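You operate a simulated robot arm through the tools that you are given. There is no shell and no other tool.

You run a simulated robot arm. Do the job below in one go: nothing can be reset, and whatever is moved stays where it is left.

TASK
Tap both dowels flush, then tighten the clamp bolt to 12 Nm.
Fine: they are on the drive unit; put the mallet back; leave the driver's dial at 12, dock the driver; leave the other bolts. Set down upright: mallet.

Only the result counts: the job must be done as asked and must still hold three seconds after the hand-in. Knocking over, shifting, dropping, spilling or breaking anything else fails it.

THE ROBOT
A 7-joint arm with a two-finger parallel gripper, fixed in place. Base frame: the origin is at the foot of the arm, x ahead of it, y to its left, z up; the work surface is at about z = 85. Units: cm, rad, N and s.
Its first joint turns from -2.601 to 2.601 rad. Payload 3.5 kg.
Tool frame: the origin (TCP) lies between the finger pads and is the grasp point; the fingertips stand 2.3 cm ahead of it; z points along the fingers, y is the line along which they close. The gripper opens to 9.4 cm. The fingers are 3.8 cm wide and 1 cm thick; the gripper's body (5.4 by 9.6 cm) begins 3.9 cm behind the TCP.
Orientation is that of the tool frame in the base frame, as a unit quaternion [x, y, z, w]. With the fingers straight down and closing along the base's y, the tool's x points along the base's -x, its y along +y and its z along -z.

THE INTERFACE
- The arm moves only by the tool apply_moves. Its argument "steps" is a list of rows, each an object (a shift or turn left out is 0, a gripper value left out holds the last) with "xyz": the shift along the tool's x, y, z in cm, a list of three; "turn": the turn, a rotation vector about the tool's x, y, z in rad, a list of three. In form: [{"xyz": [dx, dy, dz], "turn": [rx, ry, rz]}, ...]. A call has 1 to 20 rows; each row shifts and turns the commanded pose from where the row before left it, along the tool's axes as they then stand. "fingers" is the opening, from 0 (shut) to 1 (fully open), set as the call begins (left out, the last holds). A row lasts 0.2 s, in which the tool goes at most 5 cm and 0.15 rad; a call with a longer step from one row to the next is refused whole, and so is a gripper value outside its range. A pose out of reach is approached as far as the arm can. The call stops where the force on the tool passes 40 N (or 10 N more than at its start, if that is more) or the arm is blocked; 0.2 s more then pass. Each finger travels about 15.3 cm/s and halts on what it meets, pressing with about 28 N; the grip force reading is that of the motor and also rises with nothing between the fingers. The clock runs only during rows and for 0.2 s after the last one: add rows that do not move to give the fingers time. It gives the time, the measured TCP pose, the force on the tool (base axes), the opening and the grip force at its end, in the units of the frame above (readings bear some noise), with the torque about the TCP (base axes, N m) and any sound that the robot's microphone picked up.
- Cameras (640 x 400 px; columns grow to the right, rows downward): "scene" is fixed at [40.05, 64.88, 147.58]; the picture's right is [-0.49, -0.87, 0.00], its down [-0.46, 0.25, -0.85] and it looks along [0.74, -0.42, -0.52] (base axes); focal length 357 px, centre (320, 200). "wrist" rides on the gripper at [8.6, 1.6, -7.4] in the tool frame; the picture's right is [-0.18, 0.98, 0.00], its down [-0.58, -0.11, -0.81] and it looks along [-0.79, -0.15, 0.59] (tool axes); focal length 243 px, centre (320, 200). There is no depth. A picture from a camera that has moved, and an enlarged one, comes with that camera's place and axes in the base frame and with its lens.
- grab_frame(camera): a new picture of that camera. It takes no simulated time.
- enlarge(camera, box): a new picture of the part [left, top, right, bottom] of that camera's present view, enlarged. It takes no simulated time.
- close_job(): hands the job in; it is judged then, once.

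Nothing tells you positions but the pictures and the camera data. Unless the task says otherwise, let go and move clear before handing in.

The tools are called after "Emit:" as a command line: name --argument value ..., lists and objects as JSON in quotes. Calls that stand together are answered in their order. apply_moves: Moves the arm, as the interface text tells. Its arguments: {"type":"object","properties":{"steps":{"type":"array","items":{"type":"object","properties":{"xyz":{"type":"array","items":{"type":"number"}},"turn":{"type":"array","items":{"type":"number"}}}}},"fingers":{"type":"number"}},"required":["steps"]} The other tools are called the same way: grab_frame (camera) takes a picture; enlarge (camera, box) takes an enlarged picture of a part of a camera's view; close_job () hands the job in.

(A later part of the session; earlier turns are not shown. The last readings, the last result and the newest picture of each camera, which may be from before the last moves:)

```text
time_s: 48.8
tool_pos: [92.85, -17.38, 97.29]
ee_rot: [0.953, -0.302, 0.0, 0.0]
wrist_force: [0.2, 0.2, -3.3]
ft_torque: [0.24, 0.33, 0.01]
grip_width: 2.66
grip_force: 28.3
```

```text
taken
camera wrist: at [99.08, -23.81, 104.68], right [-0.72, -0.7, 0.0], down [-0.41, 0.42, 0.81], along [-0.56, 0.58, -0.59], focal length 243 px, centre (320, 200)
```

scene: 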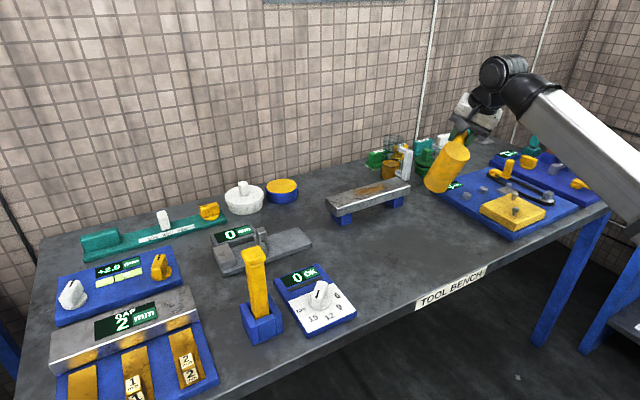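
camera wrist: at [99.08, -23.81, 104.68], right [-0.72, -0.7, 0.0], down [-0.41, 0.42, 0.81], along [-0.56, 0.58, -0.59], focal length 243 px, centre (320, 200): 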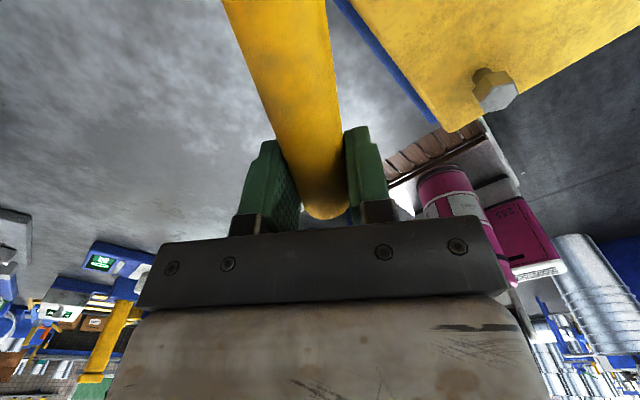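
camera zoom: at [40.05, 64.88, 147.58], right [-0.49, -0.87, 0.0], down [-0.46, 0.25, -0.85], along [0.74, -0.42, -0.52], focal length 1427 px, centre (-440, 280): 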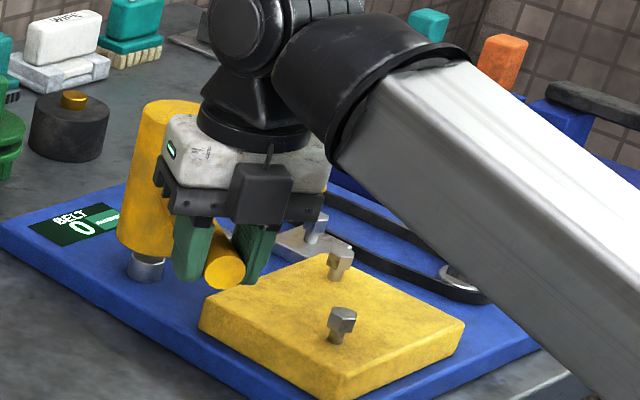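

The head is centred over dowel A to within about 0.5 cm. I'll make a first moderate tap.

Emit:
apply_moves --steps '[{"xyz": [0, 0, -1]}, {"xyz": [0, 0, -1]}, {}, {"xyz": [0, 0, 1]}, {"xyz": [0, 0, 1.6]}, {"xyz": [0, 0, 1.6]}, {"xyz": [0, 0, -1]}, {"xyz": [0, 0, -1.2]}, {}]'

Emit:
enlarge --camera "scene" --box '[440, 130, 580, 230]'

```text
time_s: 50.8
tool_pos: [93.01, -17.26, 97.28]
ee_rot: [0.953, -0.302, 0.0, -0.002]
wrist_force: [0.0, -0.9, -4.0]
ft_torque: [0.22, 0.35, 0.05]
grip_width: 2.69
grip_force: 28.1
```

```text
4.00 times, centred on (510, 180) of scene
camera zoom: at [40.05, 64.88, 147.58], right [-0.49, -0.87, 0.0], down [-0.46, 0.25, -0.85], along [0.74, -0.42, -0.52], focal length 1427 px, centre (-440, 280)
```

zoom: 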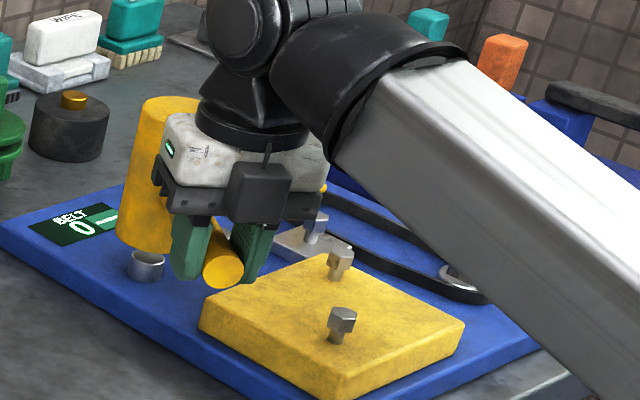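

No sound was reported, so that was only a light touch at most. I'll make a deeper, faster strike.

Emit:
apply_moves --steps '[{"xyz": [0, 0, -1]}, {"xyz": [0, 0, -1.2]}, {"xyz": [0, 0, -0.5]}, {}, {"xyz": [0, 0, 1.2]}, {"xyz": [0, 0, 2.5]}, {"xyz": [0, 0, 2.5]}, {"xyz": [0, 0, 1]}]'

Emit:
enlarge --camera "scene" --box '[440, 130, 580, 230]'

```text
time_s: 52.6
tool_pos: [92.84, -17.29, 92.9]
ee_rot: [0.953, -0.302, 0.0, -0.001]
wrist_force: [-11.9, 8.3, 11.1]
ft_torque: [-0.43, -0.6, -0.02]
grip_width: 2.66
grip_force: 28.2
```

```text
4.00 times, centred on (510, 180) of scene
camera zoom: at [40.05, 64.88, 147.58], right [-0.49, -0.87, 0.0], down [-0.46, 0.25, -0.85], along [0.74, -0.42, -0.52], focal length 1427 px, centre (-440, 280)
```

zoom: 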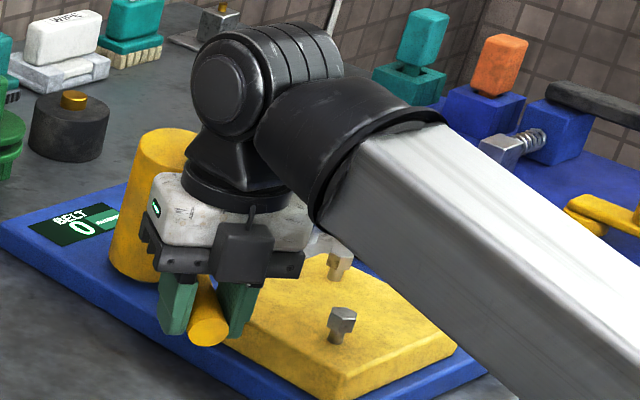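

The mallet pitched in the grip while pressing. I'll raise it and inspect the dowel.

Emit:
apply_moves --steps '[{"xyz": [0, 0, -0.5]}, {"xyz": [0, 0, -1.2]}, {"xyz": [0, 0, -1.6]}, {"xyz": [0, 0, -1.6]}, {"xyz": [0, 0, -1.2]}, {"xyz": [0, 0, -0.5]}, {}]'

Emit:
enlarge --camera "scene" --box '[440, 130, 580, 230]'

Emit:
grab_frame --camera "wrist"

```text
time_s: 54.2
tool_pos: [92.92, -17.24, 99.48]
ee_rot: [0.953, -0.302, 0.001, 0.001]
wrist_force: [0.5, 0.3, -3.2]
ft_torque: [0.23, 0.36, 0.0]
grip_width: 2.67
grip_force: 27.8
```

```text
4.00 times, centred on (510, 180) of scene
camera zoom: at [40.05, 64.88, 147.58], right [-0.49, -0.87, 0.0], down [-0.46, 0.25, -0.85], along [0.74, -0.42, -0.52], focal length 1427 px, centre (-440, 280)
```

zoom: 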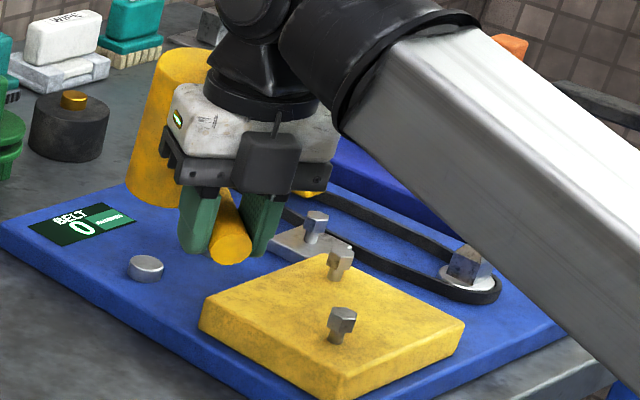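

```text
taken
camera wrist: at [99.15, -23.75, 106.93], right [-0.72, -0.7, 0.0], down [-0.41, 0.42, 0.81], along [-0.56, 0.58, -0.59], focal length 243 px, centre (320, 200)
```

wrist: 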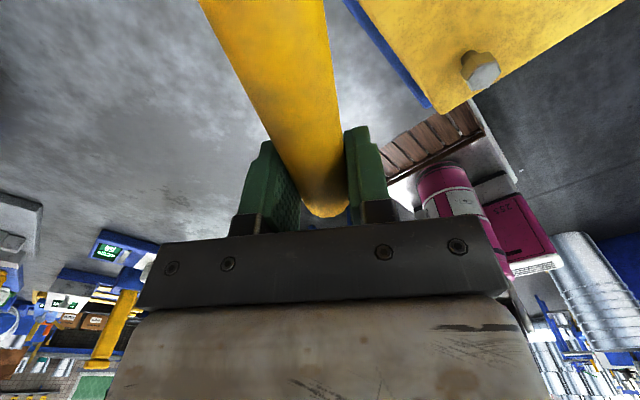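

Dowel A went down by about half a centimetre, but the mallet has pitched up roughly 0.15 rad in the grip. I'll pitch the tool to level the head again, then use a quick strike with little overtravel.

Emit:
apply_moves --steps '[{"turn": [0, -0.04, 0]}, {"turn": [0, -0.07, 0]}, {"turn": [0, -0.04, 0]}, {}]'

Emit:
enlarge --camera "scene" --box '[440, 130, 580, 230]'

Emit:
enlarge --camera "scene" --box '[460, 170, 500, 210]'

```text
time_s: 55.2
tool_pos: [92.99, -17.34, 99.53]
ee_rot: [0.95, -0.302, -0.072, -0.024]
wrist_force: [0.1, -0.1, -4.1]
ft_torque: [0.22, 0.35, 0.01]
grip_width: 2.66
grip_force: 27.7
```

```text
4.00 times, centred on (510, 180) of scene
camera zoom: at [40.05, 64.88, 147.58], right [-0.49, -0.87, 0.0], down [-0.46, 0.25, -0.85], along [0.74, -0.42, -0.52], focal length 1427 px, centre (-440, 280)
```

zoom: 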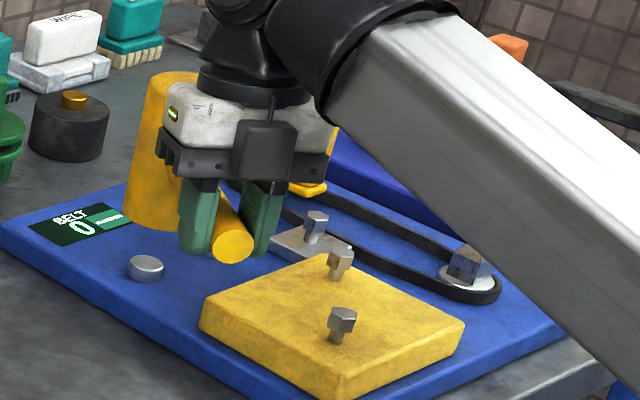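

```text
10.00 times, centred on (480, 190) of scene
camera zoom: at [40.05, 64.88, 147.58], right [-0.49, -0.87, 0.0], down [-0.46, 0.25, -0.85], along [0.74, -0.42, -0.52], focal length 3567 px, centre (-1280, 300)
```

zoom: 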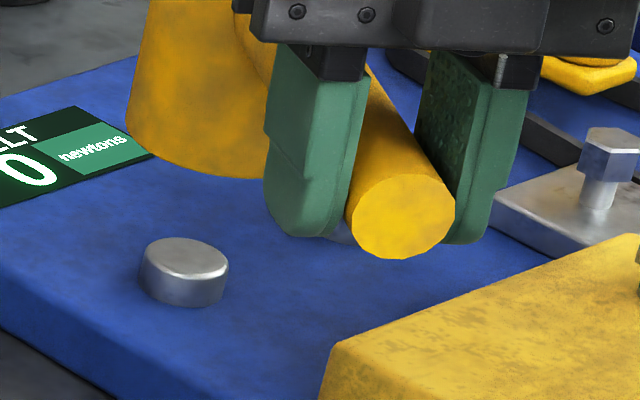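

Dowel A now stands about 0.9 cm proud and the head is level again over it. I'll do a quick strike down to about the flush height and lift straight off.

Emit:
apply_moves --steps '[{"xyz": [-0.09, 0, -0.6]}, {"xyz": [-0.09, 0, -0.6]}, {}, {"xyz": [0.33, 0, 2.17]}, {"xyz": [0.7, 0, 4.7]}, {"xyz": [-0.45, 0, -2.97]}, {"xyz": [-0.45, 0, -2.97]}, {}]'

Emit:
enlarge --camera "scene" --box '[460, 170, 500, 210]'

Emit:
grab_frame --camera "wrist"

```text
time_s: 57.0
tool_pos: [93.06, -17.32, 100.01]
ee_rot: [0.95, -0.302, -0.071, -0.023]
wrist_force: [-1.0, 1.3, -3.4]
ft_torque: [0.24, 0.31, 0.02]
grip_width: 2.67
grip_force: 27.8
```

```text
10.00 times, centred on (480, 190) of scene
camera zoom: at [40.05, 64.88, 147.58], right [-0.49, -0.87, 0.0], down [-0.46, 0.25, -0.85], along [0.74, -0.42, -0.52], focal length 3567 px, centre (-1280, 300)
```

zoom: 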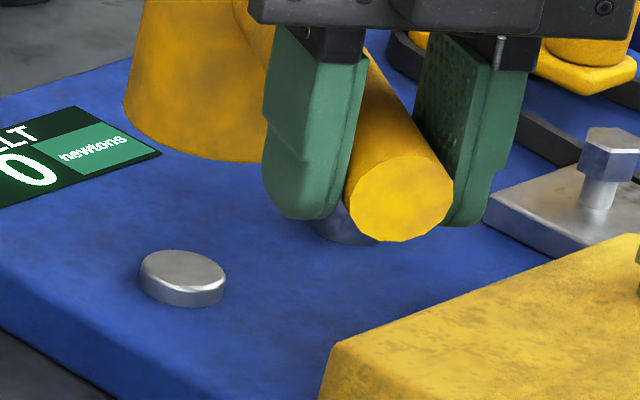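

```text
taken
camera wrist: at [100.13, -24.29, 106.0], right [-0.71, -0.7, 0.03], down [-0.31, 0.35, 0.88], along [-0.63, 0.62, -0.47], focal length 243 px, centre (320, 200)
```

wrist: 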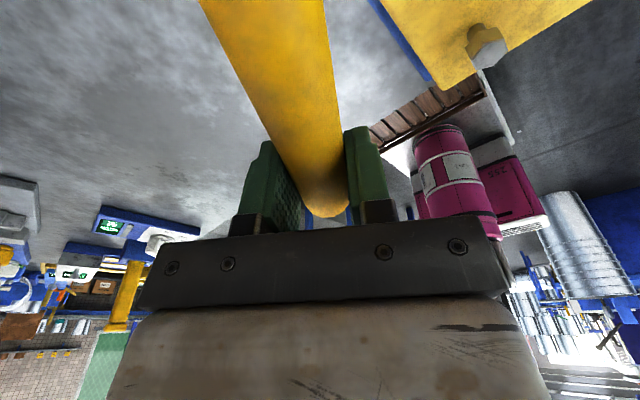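

That strike worked: the dowel dropped another ~0.4 cm and the mallet barely slipped. I'll repeat it.

Emit:
apply_moves --steps '[{"xyz": [-0.09, 0, -0.6]}, {}, {"xyz": [0.33, 0, 2.2]}, {"xyz": [0.72, 0, 4.8]}, {"xyz": [-0.45, 0, -2.97]}, {"xyz": [-0.45, 0, -2.97]}, {}]'

Emit:
enlarge --camera "scene" --box '[460, 170, 500, 210]'

Emit:
grab_frame --camera "wrist"

```text
time_s: 58.6
tool_pos: [92.74, -17.19, 99.23]
ee_rot: [0.951, -0.301, -0.071, -0.023]
wrist_force: [0.3, -0.2, -3.5]
ft_torque: [0.21, 0.29, -0.01]
grip_width: 2.67
grip_force: 28.6
```

```text
10.00 times, centred on (480, 190) of scene
camera zoom: at [40.05, 64.88, 147.58], right [-0.49, -0.87, 0.0], down [-0.46, 0.25, -0.85], along [0.74, -0.42, -0.52], focal length 3567 px, centre (-1280, 300)
```

zoom: 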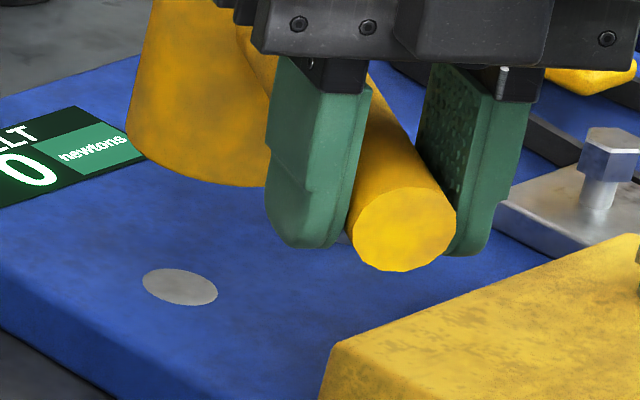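

```text
taken
camera wrist: at [99.77, -24.23, 105.26], right [-0.71, -0.7, 0.03], down [-0.31, 0.35, 0.88], along [-0.63, 0.62, -0.47], focal length 243 px, centre (320, 200)
```

wrist: 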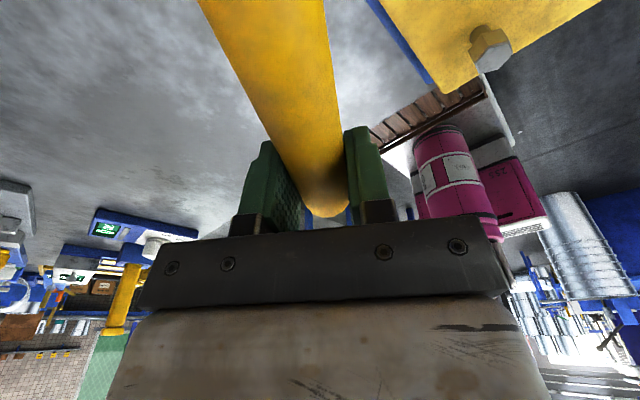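

Dowel A is flush. Now I'll shift over to dowel B, about 7.7 cm further in -Y.

Emit:
apply_moves --steps '[{"xyz": [0.42, 0.64, -0.3]}, {"xyz": [0.85, 1.28, -0.4]}, {"xyz": [0.85, 1.28, -0.3]}, {"xyz": [0.85, 1.28, -0.2]}, {"xyz": [0.83, 1.28, -0.14]}, {"xyz": [0.42, 0.65, -0.1]}, {}]'

Emit:
enlarge --camera "scene" --box '[460, 150, 540, 210]'

Emit:
grab_frame --camera "wrist"

```text
time_s: 60.2
tool_pos: [92.8, -25.05, 100.12]
ee_rot: [0.951, -0.301, -0.071, -0.023]
wrist_force: [-0.2, 0.3, -3.5]
ft_torque: [0.24, 0.35, -0.01]
grip_width: 2.65
grip_force: 28.4
```

```text
6.67 times, centred on (500, 180) of scene
camera zoom: at [40.05, 64.88, 147.58], right [-0.49, -0.87, 0.0], down [-0.46, 0.25, -0.85], along [0.74, -0.42, -0.52], focal length 2378 px, centre (-880, 333)
```

zoom: 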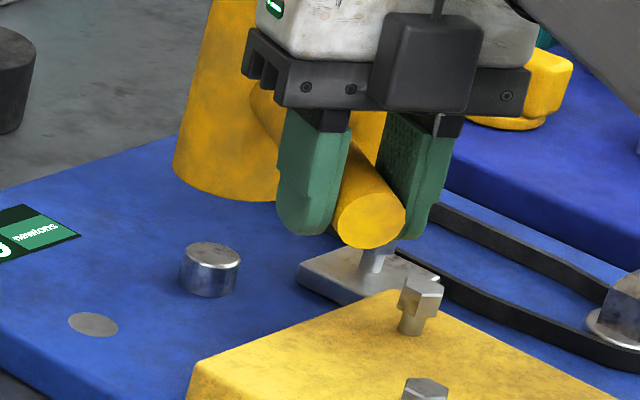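

```text
taken
camera wrist: at [99.88, -32.04, 106.13], right [-0.71, -0.7, 0.03], down [-0.31, 0.35, 0.88], along [-0.63, 0.62, -0.47], focal length 243 px, centre (320, 200)
```

wrist: 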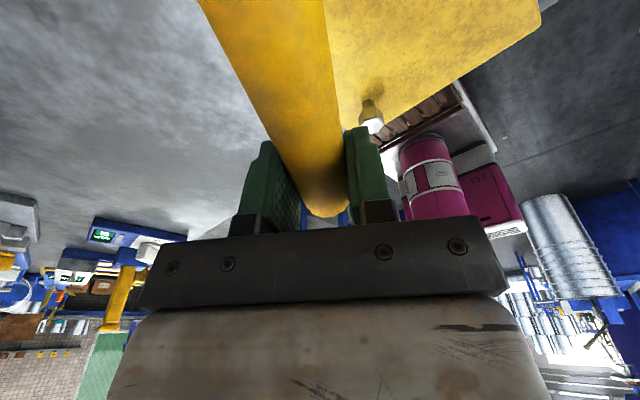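

The head is well aligned over dowel B, which stands about 1.5 cm proud. I'll strike it the same way.

Emit:
apply_moves --steps '[{"xyz": [-0.15, 0, -1.0]}, {}, {"xyz": [0.33, 0, 2.2]}, {"xyz": [0.7, 0, 4.7]}, {"xyz": [-0.45, 0, -2.97]}, {"xyz": [-0.45, 0, -2.97]}, {}]'

Emit:
enlarge --camera "scene" --box '[460, 150, 540, 210]'

Emit:
grab_frame --camera "wrist"

```text
time_s: 61.8
tool_pos: [92.74, -25.04, 100.18]
ee_rot: [0.951, -0.301, -0.072, -0.024]
wrist_force: [0.0, -0.6, -3.9]
ft_torque: [0.23, 0.33, 0.0]
grip_width: 2.65
grip_force: 27.4
```

```text
6.67 times, centred on (500, 180) of scene
camera zoom: at [40.05, 64.88, 147.58], right [-0.49, -0.87, 0.0], down [-0.46, 0.25, -0.85], along [0.74, -0.42, -0.52], focal length 2378 px, centre (-880, 333)
```

zoom: 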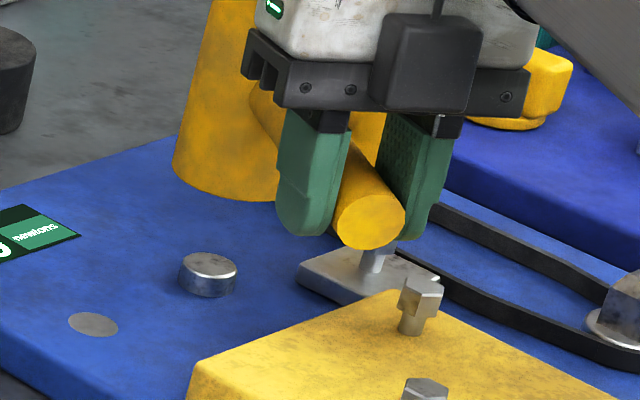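

```text
taken
camera wrist: at [99.84, -31.96, 106.13], right [-0.71, -0.7, 0.03], down [-0.31, 0.35, 0.88], along [-0.63, 0.62, -0.47], focal length 243 px, centre (320, 200)
```

wrist: 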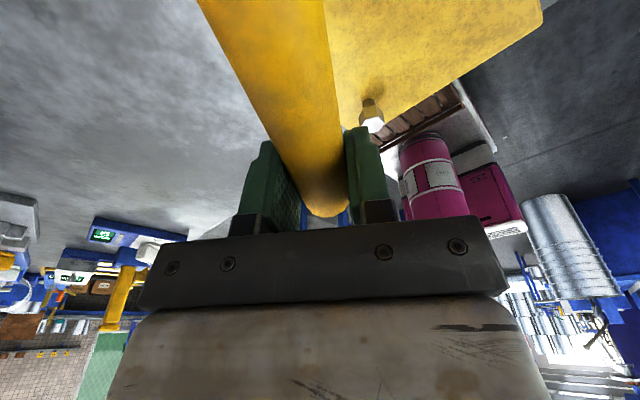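

Dowel B dropped about 0.5 cm. I'll strike again slightly lower.

Emit:
apply_moves --steps '[{"xyz": [-0.08, 0, -0.6]}, {}, {"xyz": [0.33, 0, 2.2]}, {"xyz": [0.72, 0, 4.75]}, {"xyz": [-0.45, 0, -2.97]}, {"xyz": [-0.45, 0, -2.97]}, {}]'

Emit:
enlarge --camera "scene" --box '[460, 150, 540, 210]'

Emit:
grab_frame --camera "wrist"

```text
time_s: 63.4
tool_pos: [92.82, -25.05, 99.68]
ee_rot: [0.95, -0.302, -0.072, -0.024]
wrist_force: [0.5, 0.2, -3.3]
ft_torque: [0.22, 0.33, 0.02]
grip_width: 2.66
grip_force: 27.8
```

```text
6.67 times, centred on (500, 180) of scene
camera zoom: at [40.05, 64.88, 147.58], right [-0.49, -0.87, 0.0], down [-0.46, 0.25, -0.85], along [0.74, -0.42, -0.52], focal length 2378 px, centre (-880, 333)
```

zoom: 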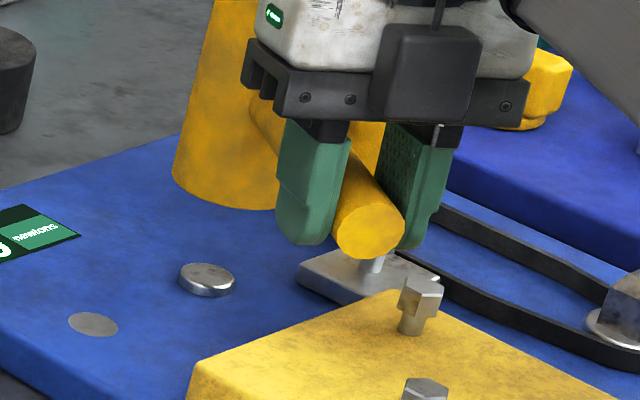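

```text
taken
camera wrist: at [99.79, -32.05, 105.69], right [-0.71, -0.7, 0.03], down [-0.31, 0.35, 0.88], along [-0.63, 0.62, -0.47], focal length 243 px, centre (320, 200)
```

wrist: 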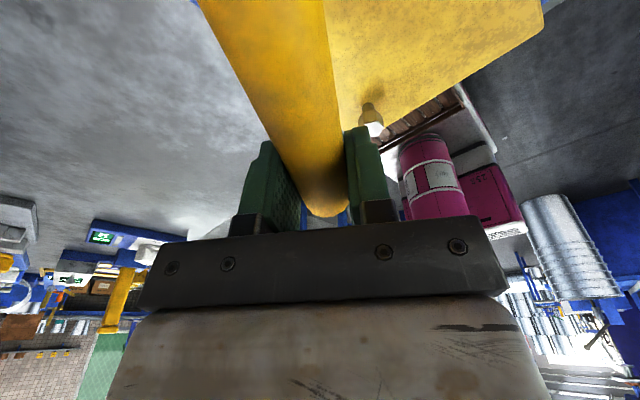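

About 0.5 cm remains, so one more strike down to flush.

Emit:
apply_moves --steps '[{"xyz": [-0.12, 0, -0.8]}, {}, {"xyz": [0.33, 0, 2.2]}, {"xyz": [0.72, 0, 4.85]}, {"xyz": [-0.45, 0, -2.97]}, {"xyz": [-0.45, 0, -2.97]}, {}]'

Emit:
enlarge --camera "scene" --box '[460, 150, 540, 210]'

Emit:
grab_frame --camera "wrist"

```text
time_s: 65.0
tool_pos: [92.9, -25.06, 99.28]
ee_rot: [0.951, -0.302, -0.071, -0.024]
wrist_force: [0.8, 0.5, -2.8]
ft_torque: [0.26, 0.33, -0.01]
grip_width: 2.69
grip_force: 28.1
```

```text
6.67 times, centred on (500, 180) of scene
camera zoom: at [40.05, 64.88, 147.58], right [-0.49, -0.87, 0.0], down [-0.46, 0.25, -0.85], along [0.74, -0.42, -0.52], focal length 2378 px, centre (-880, 333)
```

zoom: 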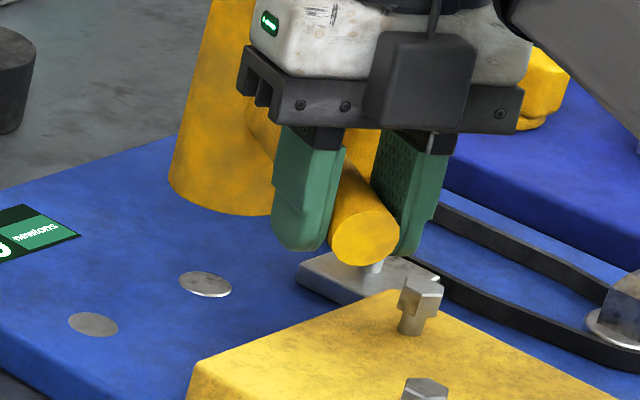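

```text
taken
camera wrist: at [99.89, -32.02, 105.33], right [-0.71, -0.7, 0.03], down [-0.31, 0.35, 0.88], along [-0.63, 0.62, -0.47], focal length 243 px, centre (320, 200)
```

wrist: 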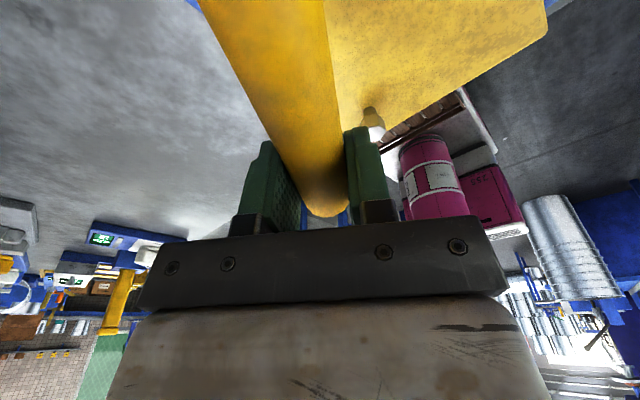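

Emit:
enlarge --camera "scene" --box '[468, 180, 502, 204]'

```text
16.00 times, centred on (485, 192) of scene
camera zoom: at [40.05, 64.88, 147.58], right [-0.49, -0.87, 0.0], down [-0.46, 0.25, -0.85], along [0.74, -0.42, -0.52], focal length 5708 px, centre (-2320, 328)
```

zoom: 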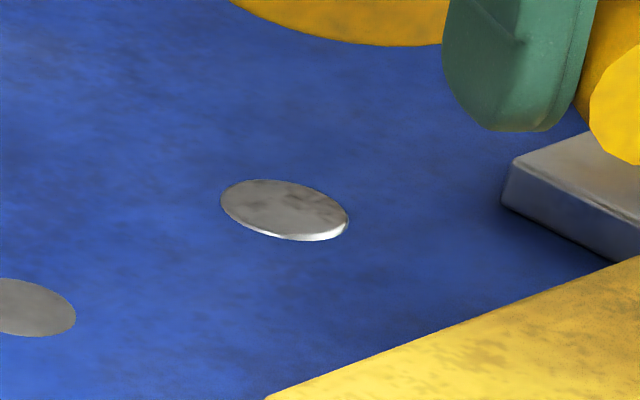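

Dowel B is still a millimetre or so proud, with its bright rim visible. I'll give it one more strike.

Emit:
apply_moves --steps '[{"xyz": [-0.16, 0, -1.1]}, {}, {"xyz": [0.33, 0, 2.2]}, {"xyz": [0.73, 0, 4.85]}, {"xyz": [-0.45, 0, -2.97]}, {"xyz": [-0.45, 0, -2.97]}, {}]'

Emit:
enlarge --camera "scene" --box '[468, 180, 502, 204]'

```text
time_s: 66.6
tool_pos: [92.83, -25.28, 99.44]
ee_rot: [0.95, -0.302, -0.071, -0.023]
wrist_force: [-0.1, -0.2, -3.2]
ft_torque: [0.22, 0.33, -0.03]
grip_width: 2.68
grip_force: 28.2
```

```text
16.00 times, centred on (485, 192) of scene
camera zoom: at [40.05, 64.88, 147.58], right [-0.49, -0.87, 0.0], down [-0.46, 0.25, -0.85], along [0.74, -0.42, -0.52], focal length 5708 px, centre (-2320, 328)
```

zoom: 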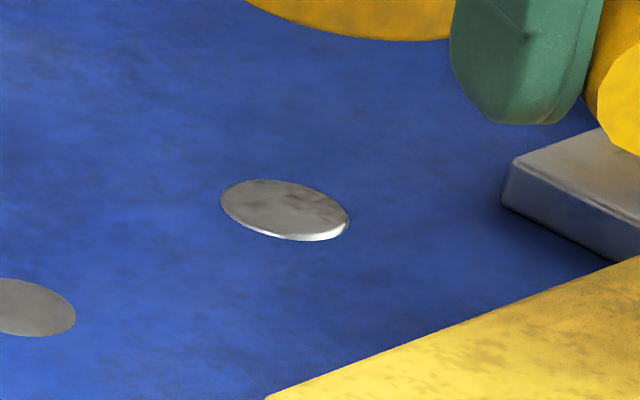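

That strike didn't reach, because the mallet has pitched a little more in the grip. I'll pitch the tool 0.06 rad further and strike again.

Emit:
apply_moves --steps '[{"turn": [0, -0.06, 0]}, {"xyz": [-0.19, 0, -0.9]}, {}, {"xyz": [0.46, 0, 2.15]}, {"xyz": [1.0, 0, 4.75]}, {"xyz": [-0.62, 0, -2.94]}, {"xyz": [-0.62, 0, -2.94]}, {}]'

Emit:
enlarge --camera "scene" --box '[468, 180, 502, 204]'

Emit:
grab_frame --camera "wrist"

```text
time_s: 68.4
tool_pos: [92.84, -25.11, 99.2]
ee_rot: [0.948, -0.301, -0.1, -0.033]
wrist_force: [-0.3, 0.4, -3.4]
ft_torque: [0.21, 0.33, 0.04]
grip_width: 2.65
grip_force: 27.7
```

```text
16.00 times, centred on (485, 192) of scene
camera zoom: at [40.05, 64.88, 147.58], right [-0.49, -0.87, 0.0], down [-0.46, 0.25, -0.85], along [0.74, -0.42, -0.52], focal length 5708 px, centre (-2320, 328)
```

zoom: 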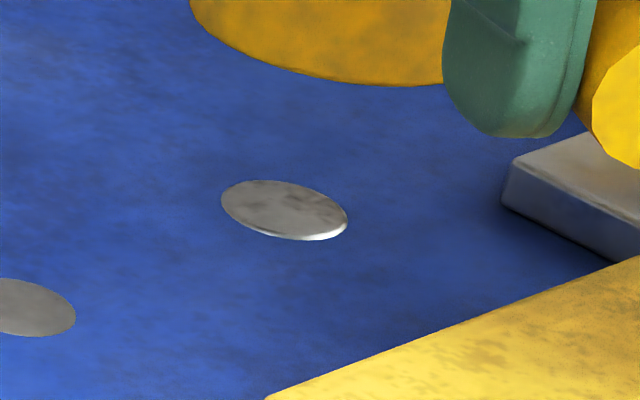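

```text
taken
camera wrist: at [100.17, -32.26, 104.6], right [-0.71, -0.7, 0.04], down [-0.26, 0.32, 0.91], along [-0.65, 0.64, -0.41], focal length 243 px, centre (320, 200)
```

wrist: 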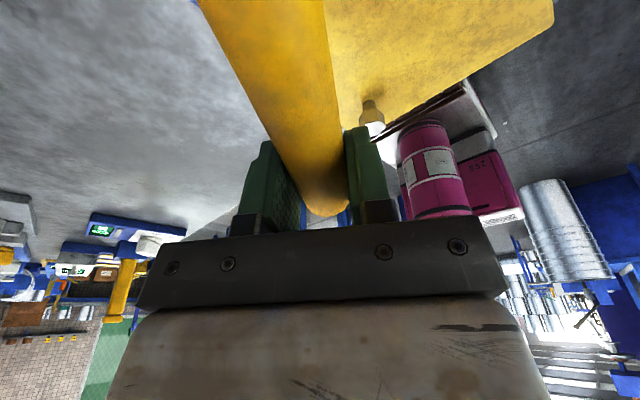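

Almost flush; the head is probably tilted slightly and touching the plate on its outer edge. I'll check the mallet's pitch in the grip.

Emit:
enlarge --camera "wrist" --box '[180, 0, 420, 150]'

Emit:
enlarge --camera "scene" --box '[470, 110, 560, 190]'

```text
2.67 times, centred on (300, 75) of wrist
camera zoom: at [100.17, -32.26, 104.6], right [-0.71, -0.7, 0.04], down [-0.26, 0.32, 0.91], along [-0.65, 0.64, -0.41], focal length 647 px, centre (373, 533)
```

zoom: 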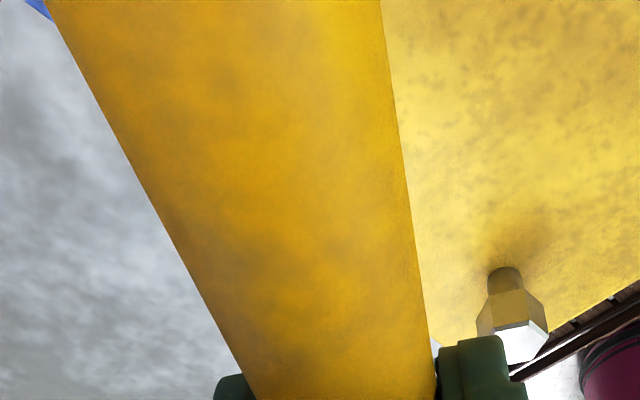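

```text
5.00 times, centred on (515, 150) of scene
camera zoom: at [40.05, 64.88, 147.58], right [-0.49, -0.87, 0.0], down [-0.46, 0.25, -0.85], along [0.74, -0.42, -0.52], focal length 1784 px, centre (-655, 450)
```

zoom: 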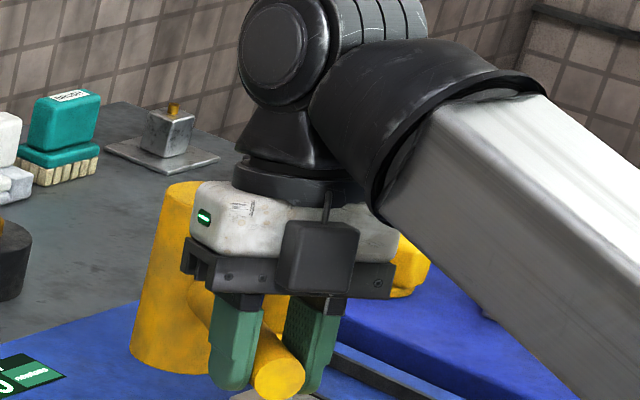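

The handle is pitched about 0.13 in the grip while the tool is pitched 0.21, so the head is slightly nose-down. I'll level it by +0.08 and strike once more.

Emit:
apply_moves --steps '[{"turn": [0, 0.08, 0]}, {"xyz": [-0.14, 0, -1.0]}, {}, {"xyz": [0.29, 0, 2.2]}, {"xyz": [0.62, 0, 4.8]}, {"xyz": [-0.4, 0, -2.97]}, {"xyz": [-0.4, 0, -2.97]}, {}]'

Emit:
enlarge --camera "scene" --box '[468, 180, 502, 204]'

Emit:
enlarge --camera "wrist" --box '[180, 0, 420, 150]'

```text
time_s: 70.2
tool_pos: [92.51, -24.99, 99.22]
ee_rot: [0.951, -0.301, -0.061, -0.021]
wrist_force: [0.4, 0.4, -2.9]
ft_torque: [0.21, 0.32, -0.07]
grip_width: 2.66
grip_force: 28.2
```

```text
16.00 times, centred on (485, 192) of scene
camera zoom: at [40.05, 64.88, 147.58], right [-0.49, -0.87, 0.0], down [-0.46, 0.25, -0.85], along [0.74, -0.42, -0.52], focal length 5708 px, centre (-2320, 328)
```

zoom: 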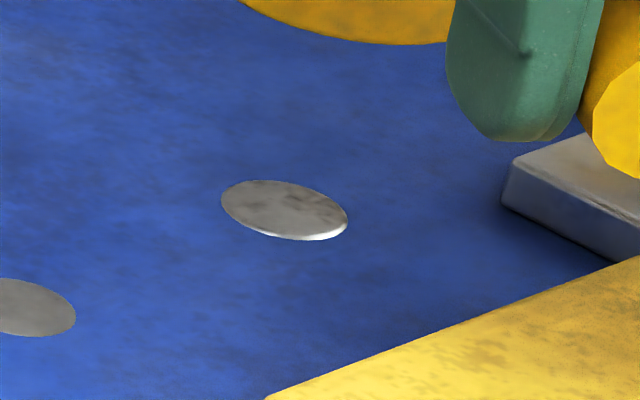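

```text
2.67 times, centred on (300, 75) of wrist
camera zoom: at [99.61, -31.87, 105.42], right [-0.72, -0.7, 0.02], down [-0.32, 0.36, 0.88], along [-0.62, 0.62, -0.48], focal length 647 px, centre (373, 533)
```

zoom: 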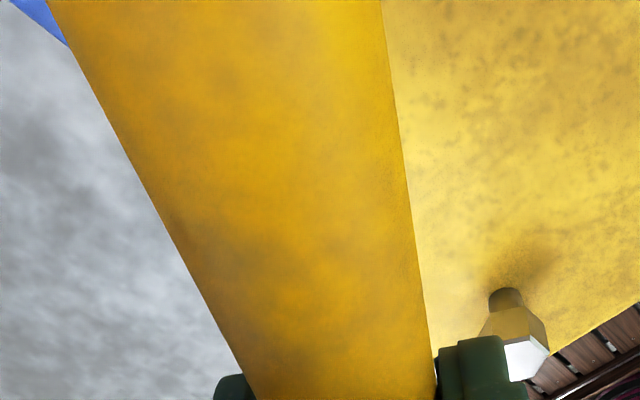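

There was no change, so the strike likely fell short because of the immediate reversal. I'll strike a bit lower with a brief dwell.

Emit:
apply_moves --steps '[{"xyz": [-0.12, 0, -0.9]}, {}, {"xyz": [0.29, 0, 2.2]}, {"xyz": [0.63, 0, 4.85]}, {}]'

Emit:
enlarge --camera "scene" --box '[450, 140, 530, 220]'

```text
time_s: 71.4
tool_pos: [92.81, -25.04, 93.24]
ee_rot: [0.951, -0.301, -0.059, -0.02]
wrist_force: [-5.1, 3.2, 35.3]
ft_torque: [-1.9, -2.37, -0.05]
grip_width: 2.65
grip_force: 28.1
```

```text
5.00 times, centred on (490, 180) of scene
camera zoom: at [40.05, 64.88, 147.58], right [-0.49, -0.87, 0.0], down [-0.46, 0.25, -0.85], along [0.74, -0.42, -0.52], focal length 1784 px, centre (-530, 300)
```

zoom: 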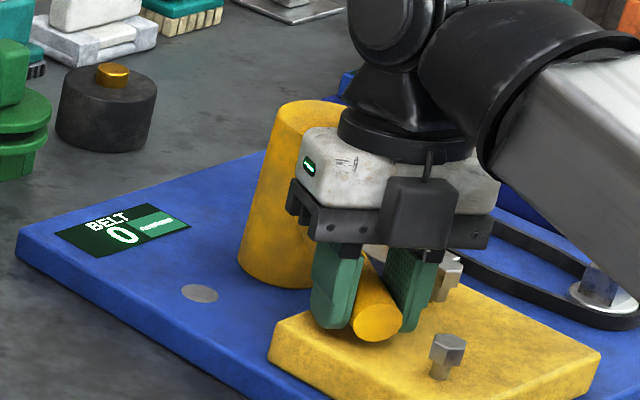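

It's pressing at about 38 N now. I'll lift and check.

Emit:
apply_moves --steps '[{"xyz": [-0.06, 0, -0.5]}, {"xyz": [-0.2, 0, -1.5]}, {"xyz": [-0.26, 0, -2]}, {"xyz": [-0.26, 0, -2]}, {"xyz": [-0.13, 0, -1]}, {}]'

Emit:
enlarge --camera "scene" --box '[468, 180, 502, 204]'

Emit:
enlarge --camera "wrist" --box '[180, 0, 420, 150]'

```text
time_s: 72.8
tool_pos: [92.72, -25.05, 100.05]
ee_rot: [0.951, -0.301, -0.062, -0.022]
wrist_force: [-0.7, 0.4, -3.5]
ft_torque: [0.21, 0.33, 0.0]
grip_width: 2.65
grip_force: 28.1
```

```text
16.00 times, centred on (485, 192) of scene
camera zoom: at [40.05, 64.88, 147.58], right [-0.49, -0.87, 0.0], down [-0.46, 0.25, -0.85], along [0.74, -0.42, -0.52], focal length 5708 px, centre (-2320, 328)
```

zoom: 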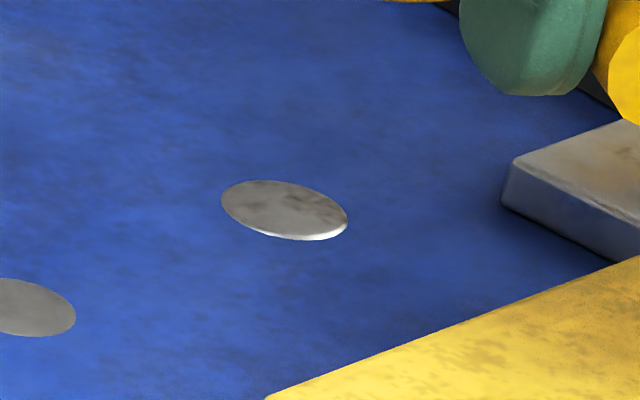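

```text
2.67 times, centred on (300, 75) of wrist
camera zoom: at [99.66, -31.98, 106.31], right [-0.72, -0.7, 0.02], down [-0.32, 0.36, 0.88], along [-0.62, 0.62, -0.48], focal length 647 px, centre (373, 533)
```

zoom: 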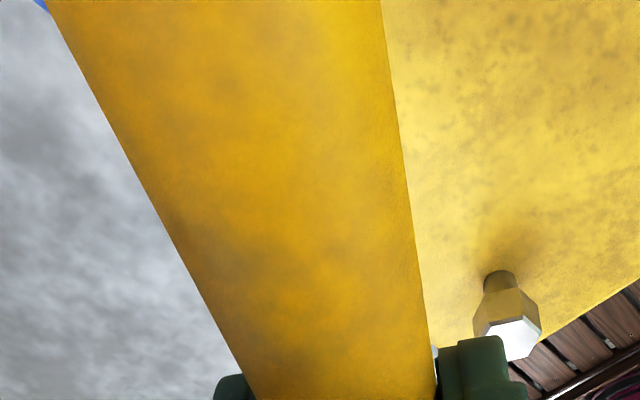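

Dowel B is about 1 mm proud, and the flat head is touching the plate around it. I'll tip the head slightly nose-up and shift outward 1.5 cm so its inner rim lands on the dowel first.

Emit:
apply_moves --steps '[{"turn": [0, 0.04, 0]}, {"xyz": [0.7, 0, -0.07]}, {"xyz": [0.8, 0, -0.07]}, {}]'

Emit:
apply_moves --steps '[{"xyz": [0.21, 0, 2.29]}, {"xyz": [0.44, 0, 4.83]}, {"xyz": [-0.27, 0, -2.97]}, {"xyz": [-0.27, 0, -2.97]}, {}]'

Emit:
enlarge --camera "scene" --box '[468, 180, 502, 204]'

```text
time_s: 73.8
tool_pos: [94.02, -26.03, 99.98]
ee_rot: [0.952, -0.303, -0.043, -0.014]
wrist_force: [0.0, 0.2, -3.2]
ft_torque: [0.23, 0.33, 0.02]
grip_width: 2.67
grip_force: 27.8
```

```text
time_s: 75.0
tool_pos: [94.07, -26.01, 98.75]
ee_rot: [0.952, -0.303, -0.044, -0.015]
wrist_force: [-0.9, -0.9, -4.0]
ft_torque: [0.22, 0.34, 0.01]
grip_width: 2.66
grip_force: 28.1
```

```text
16.00 times, centred on (485, 192) of scene
camera zoom: at [40.05, 64.88, 147.58], right [-0.49, -0.87, 0.0], down [-0.46, 0.25, -0.85], along [0.74, -0.42, -0.52], focal length 5708 px, centre (-2320, 328)
```

zoom: 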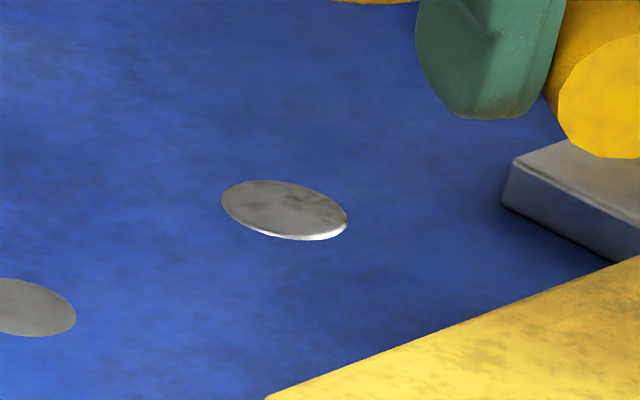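

No change, so it may not have reached. I'll compare both dowels at high zoom, then strike deeper with a dwell.

Emit:
enlarge --camera "scene" --box '[462, 186, 492, 204]'

Emit:
apply_moves --steps '[{"xyz": [-0.13, 0, -1.4]}, {}, {"xyz": [0.22, 0, 2.4]}, {"xyz": [0.45, 0, 4.9]}, {}]'

Emit:
enlarge --camera "scene" --box '[450, 140, 530, 220]'

Emit:
apply_moves --steps '[{"xyz": [-0.05, 0, -0.5]}, {"xyz": [-0.13, 0, -1.5]}, {"xyz": [-0.18, 0, -2]}, {"xyz": [-0.18, 0, -2]}, {"xyz": [-0.09, 0, -1]}, {}]'

Emit:
enlarge --camera "scene" --box '[462, 186, 492, 204]'

```text
16.00 times, centred on (477, 195) of scene
camera zoom: at [40.05, 64.88, 147.58], right [-0.49, -0.87, 0.0], down [-0.46, 0.25, -0.85], along [0.74, -0.42, -0.52], focal length 5708 px, centre (-2192, 280)
```

zoom: 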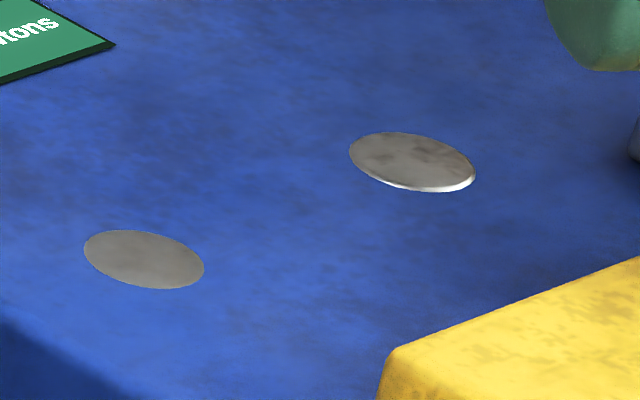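

```text
time_s: 76.2
tool_pos: [93.75, -26.12, 92.94]
ee_rot: [0.952, -0.303, -0.042, -0.014]
wrist_force: [-3.7, 2.2, 2.2]
ft_torque: [-0.02, 0.0, -0.02]
grip_width: 2.68
grip_force: 28.1
```

```text
5.00 times, centred on (490, 180) of scene
camera zoom: at [40.05, 64.88, 147.58], right [-0.49, -0.87, 0.0], down [-0.46, 0.25, -0.85], along [0.74, -0.42, -0.52], focal length 1784 px, centre (-530, 300)
```

zoom: 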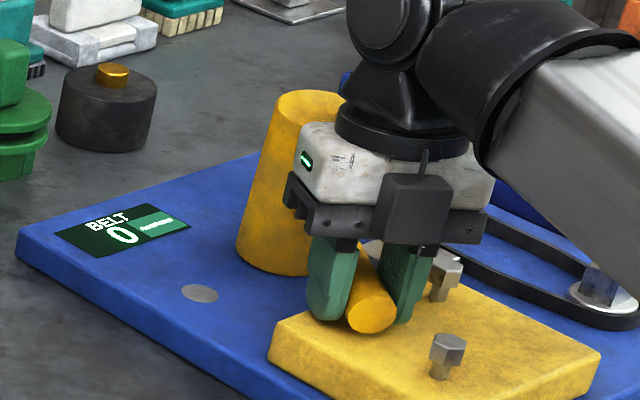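

```text
time_s: 77.6
tool_pos: [94.06, -25.92, 100.04]
ee_rot: [0.952, -0.302, -0.044, -0.015]
wrist_force: [-0.2, 0.1, -3.8]
ft_torque: [0.26, 0.36, -0.01]
grip_width: 2.64
grip_force: 27.7
```

```text
16.00 times, centred on (477, 195) of scene
camera zoom: at [40.05, 64.88, 147.58], right [-0.49, -0.87, 0.0], down [-0.46, 0.25, -0.85], along [0.74, -0.42, -0.52], focal length 5708 px, centre (-2192, 280)
```

zoom: 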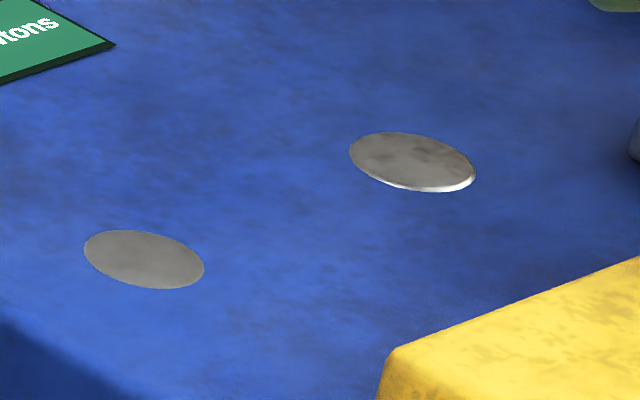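

That strike only just made contact at the bottom. I'll reduce the nose-up tilt by 0.025 and strike again.

Emit:
apply_moves --steps '[{"turn": [0, -0.025, 0]}, {}, {"xyz": [0.28, 0, 2.38]}, {"xyz": [0.57, 0, 4.83]}, {}]'

Emit:
apply_moves --steps '[{"xyz": [-0.06, 0, -0.5]}, {"xyz": [-0.18, 0, -1.5]}, {"xyz": [-0.24, 0, -2]}, {"xyz": [-0.24, 0, -2]}, {"xyz": [-0.12, 0, -1]}, {}]'

Emit:
enlarge --camera "scene" --box '[462, 186, 492, 204]'

```text
time_s: 78.8
tool_pos: [94.01, -25.84, 93.15]
ee_rot: [0.951, -0.303, -0.053, -0.018]
wrist_force: [-5.0, 3.8, 28.1]
ft_torque: [-1.5, -1.87, -0.05]
grip_width: 2.64
grip_force: 27.8
```

```text
time_s: 80.2
tool_pos: [93.91, -25.87, 99.78]
ee_rot: [0.951, -0.303, -0.054, -0.018]
wrist_force: [0.0, 0.0, -3.1]
ft_torque: [0.21, 0.33, -0.04]
grip_width: 2.64
grip_force: 27.8
```

```text
16.00 times, centred on (477, 195) of scene
camera zoom: at [40.05, 64.88, 147.58], right [-0.49, -0.87, 0.0], down [-0.46, 0.25, -0.85], along [0.74, -0.42, -0.52], focal length 5708 px, centre (-2192, 280)
```

zoom: 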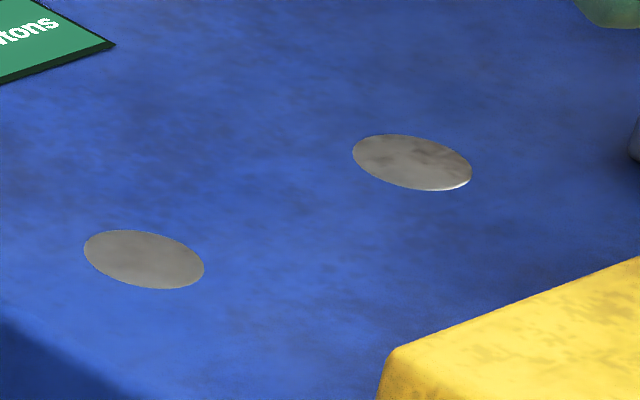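

Dowel B went down further and is nearly flush. I'll repeat the same strike once more.

Emit:
apply_moves --steps '[{"xyz": [-0.02, 0, -0.2]}, {}, {"xyz": [0.28, 0, 2.38]}, {"xyz": [0.57, 0, 4.83]}, {}]'

Emit:
apply_moves --steps '[{"xyz": [-0.06, 0, -0.5]}, {"xyz": [-0.18, 0, -1.5]}, {"xyz": [-0.24, 0, -2]}, {"xyz": [-0.24, 0, -2]}, {"xyz": [-0.12, 0, -1]}, {}]'

Emit:
enlarge --camera "scene" --box '[462, 186, 492, 204]'

Emit:
enlarge --camera "wrist" --box '[180, 0, 420, 150]'

```text
time_s: 81.3
tool_pos: [93.89, -25.67, 93.04]
ee_rot: [0.952, -0.302, -0.051, -0.016]
wrist_force: [-6.2, 3.4, 15.8]
ft_torque: [-0.8, -0.88, -0.09]
grip_width: 2.66
grip_force: 28.1
stopped in row 5: the force on the tool passed its limit at 43 N (the readings are from after the stop); the commanded pose is now the measured one
```

```text
time_s: 82.7
tool_pos: [93.67, -25.65, 99.98]
ee_rot: [0.952, -0.302, -0.052, -0.017]
wrist_force: [-0.8, 0.0, -3.1]
ft_torque: [0.22, 0.33, -0.01]
grip_width: 2.67
grip_force: 27.8
```

```text
16.00 times, centred on (477, 195) of scene
camera zoom: at [40.05, 64.88, 147.58], right [-0.49, -0.87, 0.0], down [-0.46, 0.25, -0.85], along [0.74, -0.42, -0.52], focal length 5708 px, centre (-2192, 280)
```

zoom: 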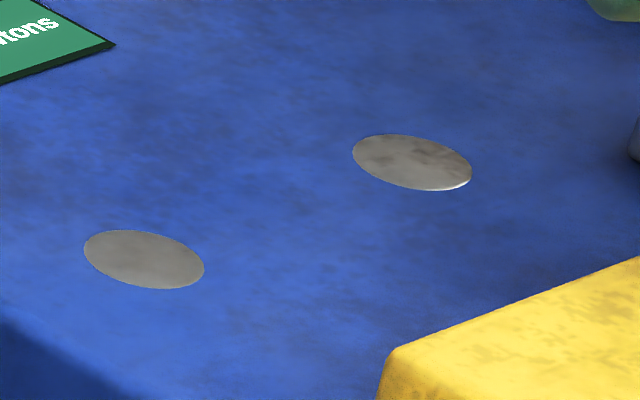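

```text
2.67 times, centred on (300, 75) of wrist
camera zoom: at [100.57, -32.59, 106.38], right [-0.72, -0.7, 0.02], down [-0.34, 0.37, 0.86], along [-0.61, 0.61, -0.5], focal length 647 px, centre (373, 533)
```

zoom: 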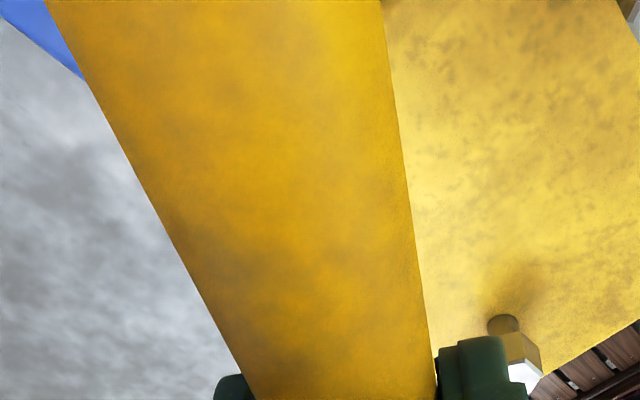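

B's remaining rim is only about 0.3 mm. I'll do one more strike, slightly nose-up, to be sure it's flush.

Emit:
apply_moves --steps '[{"xyz": [0.2, 0.1, 0], "turn": [0, 0.012, 0]}, {}, {"xyz": [0.26, 0, 2.4]}, {"xyz": [0.53, 0, 4.93]}, {}]'

Emit:
apply_moves --steps '[{"xyz": [-0.06, 0, -0.5]}, {"xyz": [-0.18, 0, -1.5]}, {"xyz": [-0.24, 0, -2]}, {"xyz": [-0.24, 0, -2]}, {"xyz": [-0.12, 0, -1]}, {}]'

Emit:
enlarge --camera "scene" --box '[462, 186, 492, 204]'

```text
time_s: 83.9
tool_pos: [94.01, -25.82, 92.85]
ee_rot: [0.952, -0.301, -0.042, -0.015]
wrist_force: [-3.2, 2.0, 36.2]
ft_torque: [-2.03, -2.58, -0.09]
grip_width: 2.68
grip_force: 28.4
```

```text
time_s: 85.3
tool_pos: [93.95, -25.98, 99.51]
ee_rot: [0.952, -0.302, -0.045, -0.015]
wrist_force: [-0.2, -0.4, -3.4]
ft_torque: [0.23, 0.37, 0.02]
grip_width: 2.68
grip_force: 28.0
```

```text
16.00 times, centred on (477, 195) of scene
camera zoom: at [40.05, 64.88, 147.58], right [-0.49, -0.87, 0.0], down [-0.46, 0.25, -0.85], along [0.74, -0.42, -0.52], focal length 5708 px, centre (-2192, 280)
```

zoom: 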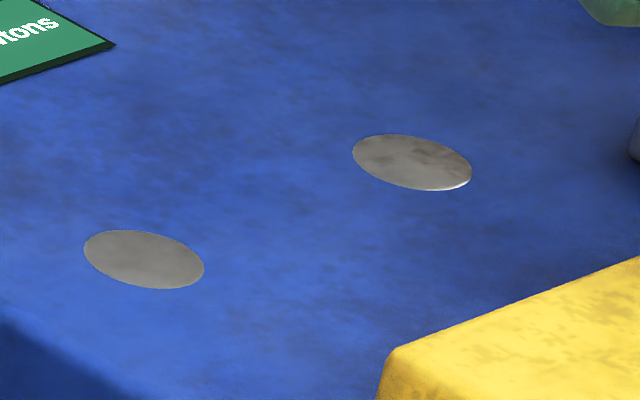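

A faint rim remains, possibly from slight roll of the head. I'll strike with the head offset 1.3 cm to each side to rule that out.

Emit:
apply_moves --steps '[{"xyz": [0, -0.65, -0.3]}, {"xyz": [0, -0.65, -0.2]}, {}, {"xyz": [0.26, 0, 2.4]}, {"xyz": [0.52, 0, 4.93]}, {}]'

Emit:
apply_moves --steps '[{"xyz": [-0.06, 0, -0.5]}, {"xyz": [-0.18, 0, -1.5]}, {"xyz": [-0.24, 0, -2]}, {"xyz": [-0.24, 0, -2]}, {"xyz": [-0.12, 0, -1]}, {}]'

Emit:
enlarge --camera "scene" --box '[462, 186, 492, 204]'

```text
time_s: 86.7
tool_pos: [94.93, -24.97, 92.92]
ee_rot: [0.952, -0.302, -0.043, -0.016]
wrist_force: [-3.9, 3.5, 26.0]
ft_torque: [-1.42, -1.78, -0.01]
grip_width: 2.65
grip_force: 27.8
```

```text
time_s: 88.1
tool_pos: [94.65, -24.87, 99.84]
ee_rot: [0.952, -0.303, -0.046, -0.015]
wrist_force: [0.6, 0.0, -2.6]
ft_torque: [0.23, 0.28, -0.01]
grip_width: 2.67
grip_force: 28.1
```

```text
16.00 times, centred on (477, 195) of scene
camera zoom: at [40.05, 64.88, 147.58], right [-0.49, -0.87, 0.0], down [-0.46, 0.25, -0.85], along [0.74, -0.42, -0.52], focal length 5708 px, centre (-2192, 280)
```

zoom: 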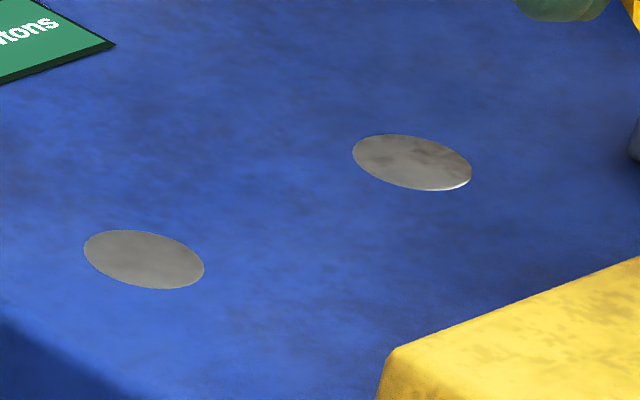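

Emit:
apply_moves --steps '[{"xyz": [0, 0.9, -0.3]}, {"xyz": [0, 0.9, -0.1]}, {"xyz": [0, 0.8, 0]}, {}, {"xyz": [0.26, 0, 2.4]}, {"xyz": [0.52, 0, 4.93]}, {}]'

Emit:
apply_moves --steps '[{"xyz": [-0.06, 0, -0.5]}, {"xyz": [-0.18, 0, -1.5]}, {"xyz": [-0.24, 0, -2]}, {"xyz": [-0.24, 0, -2]}, {"xyz": [-0.12, 0, -1]}, {}]'

Emit:
enlarge --camera "scene" --box '[462, 186, 492, 204]'

```text
time_s: 89.7
tool_pos: [93.09, -27.26, 92.98]
ee_rot: [0.952, -0.302, -0.045, -0.015]
wrist_force: [-3.4, 1.4, 4.8]
ft_torque: [-0.25, -0.21, -0.06]
grip_width: 2.66
grip_force: 28.9
```

```text
time_s: 91.1
tool_pos: [93.14, -26.87, 99.85]
ee_rot: [0.952, -0.301, -0.045, -0.015]
wrist_force: [-0.4, -0.6, -3.8]
ft_torque: [0.24, 0.33, -0.02]
grip_width: 2.68
grip_force: 28.2
```

```text
16.00 times, centred on (477, 195) of scene
camera zoom: at [40.05, 64.88, 147.58], right [-0.49, -0.87, 0.0], down [-0.46, 0.25, -0.85], along [0.74, -0.42, -0.52], focal length 5708 px, centre (-2192, 280)
```

zoom: 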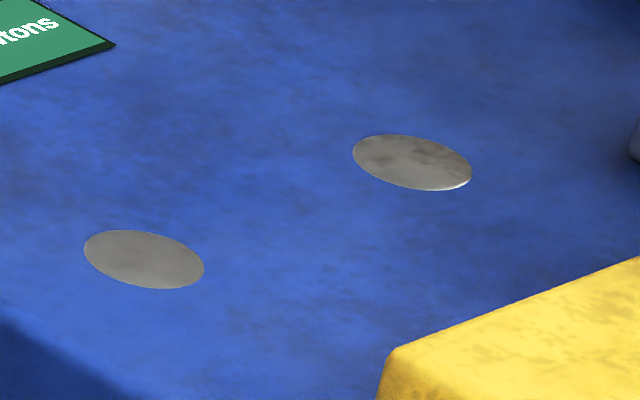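

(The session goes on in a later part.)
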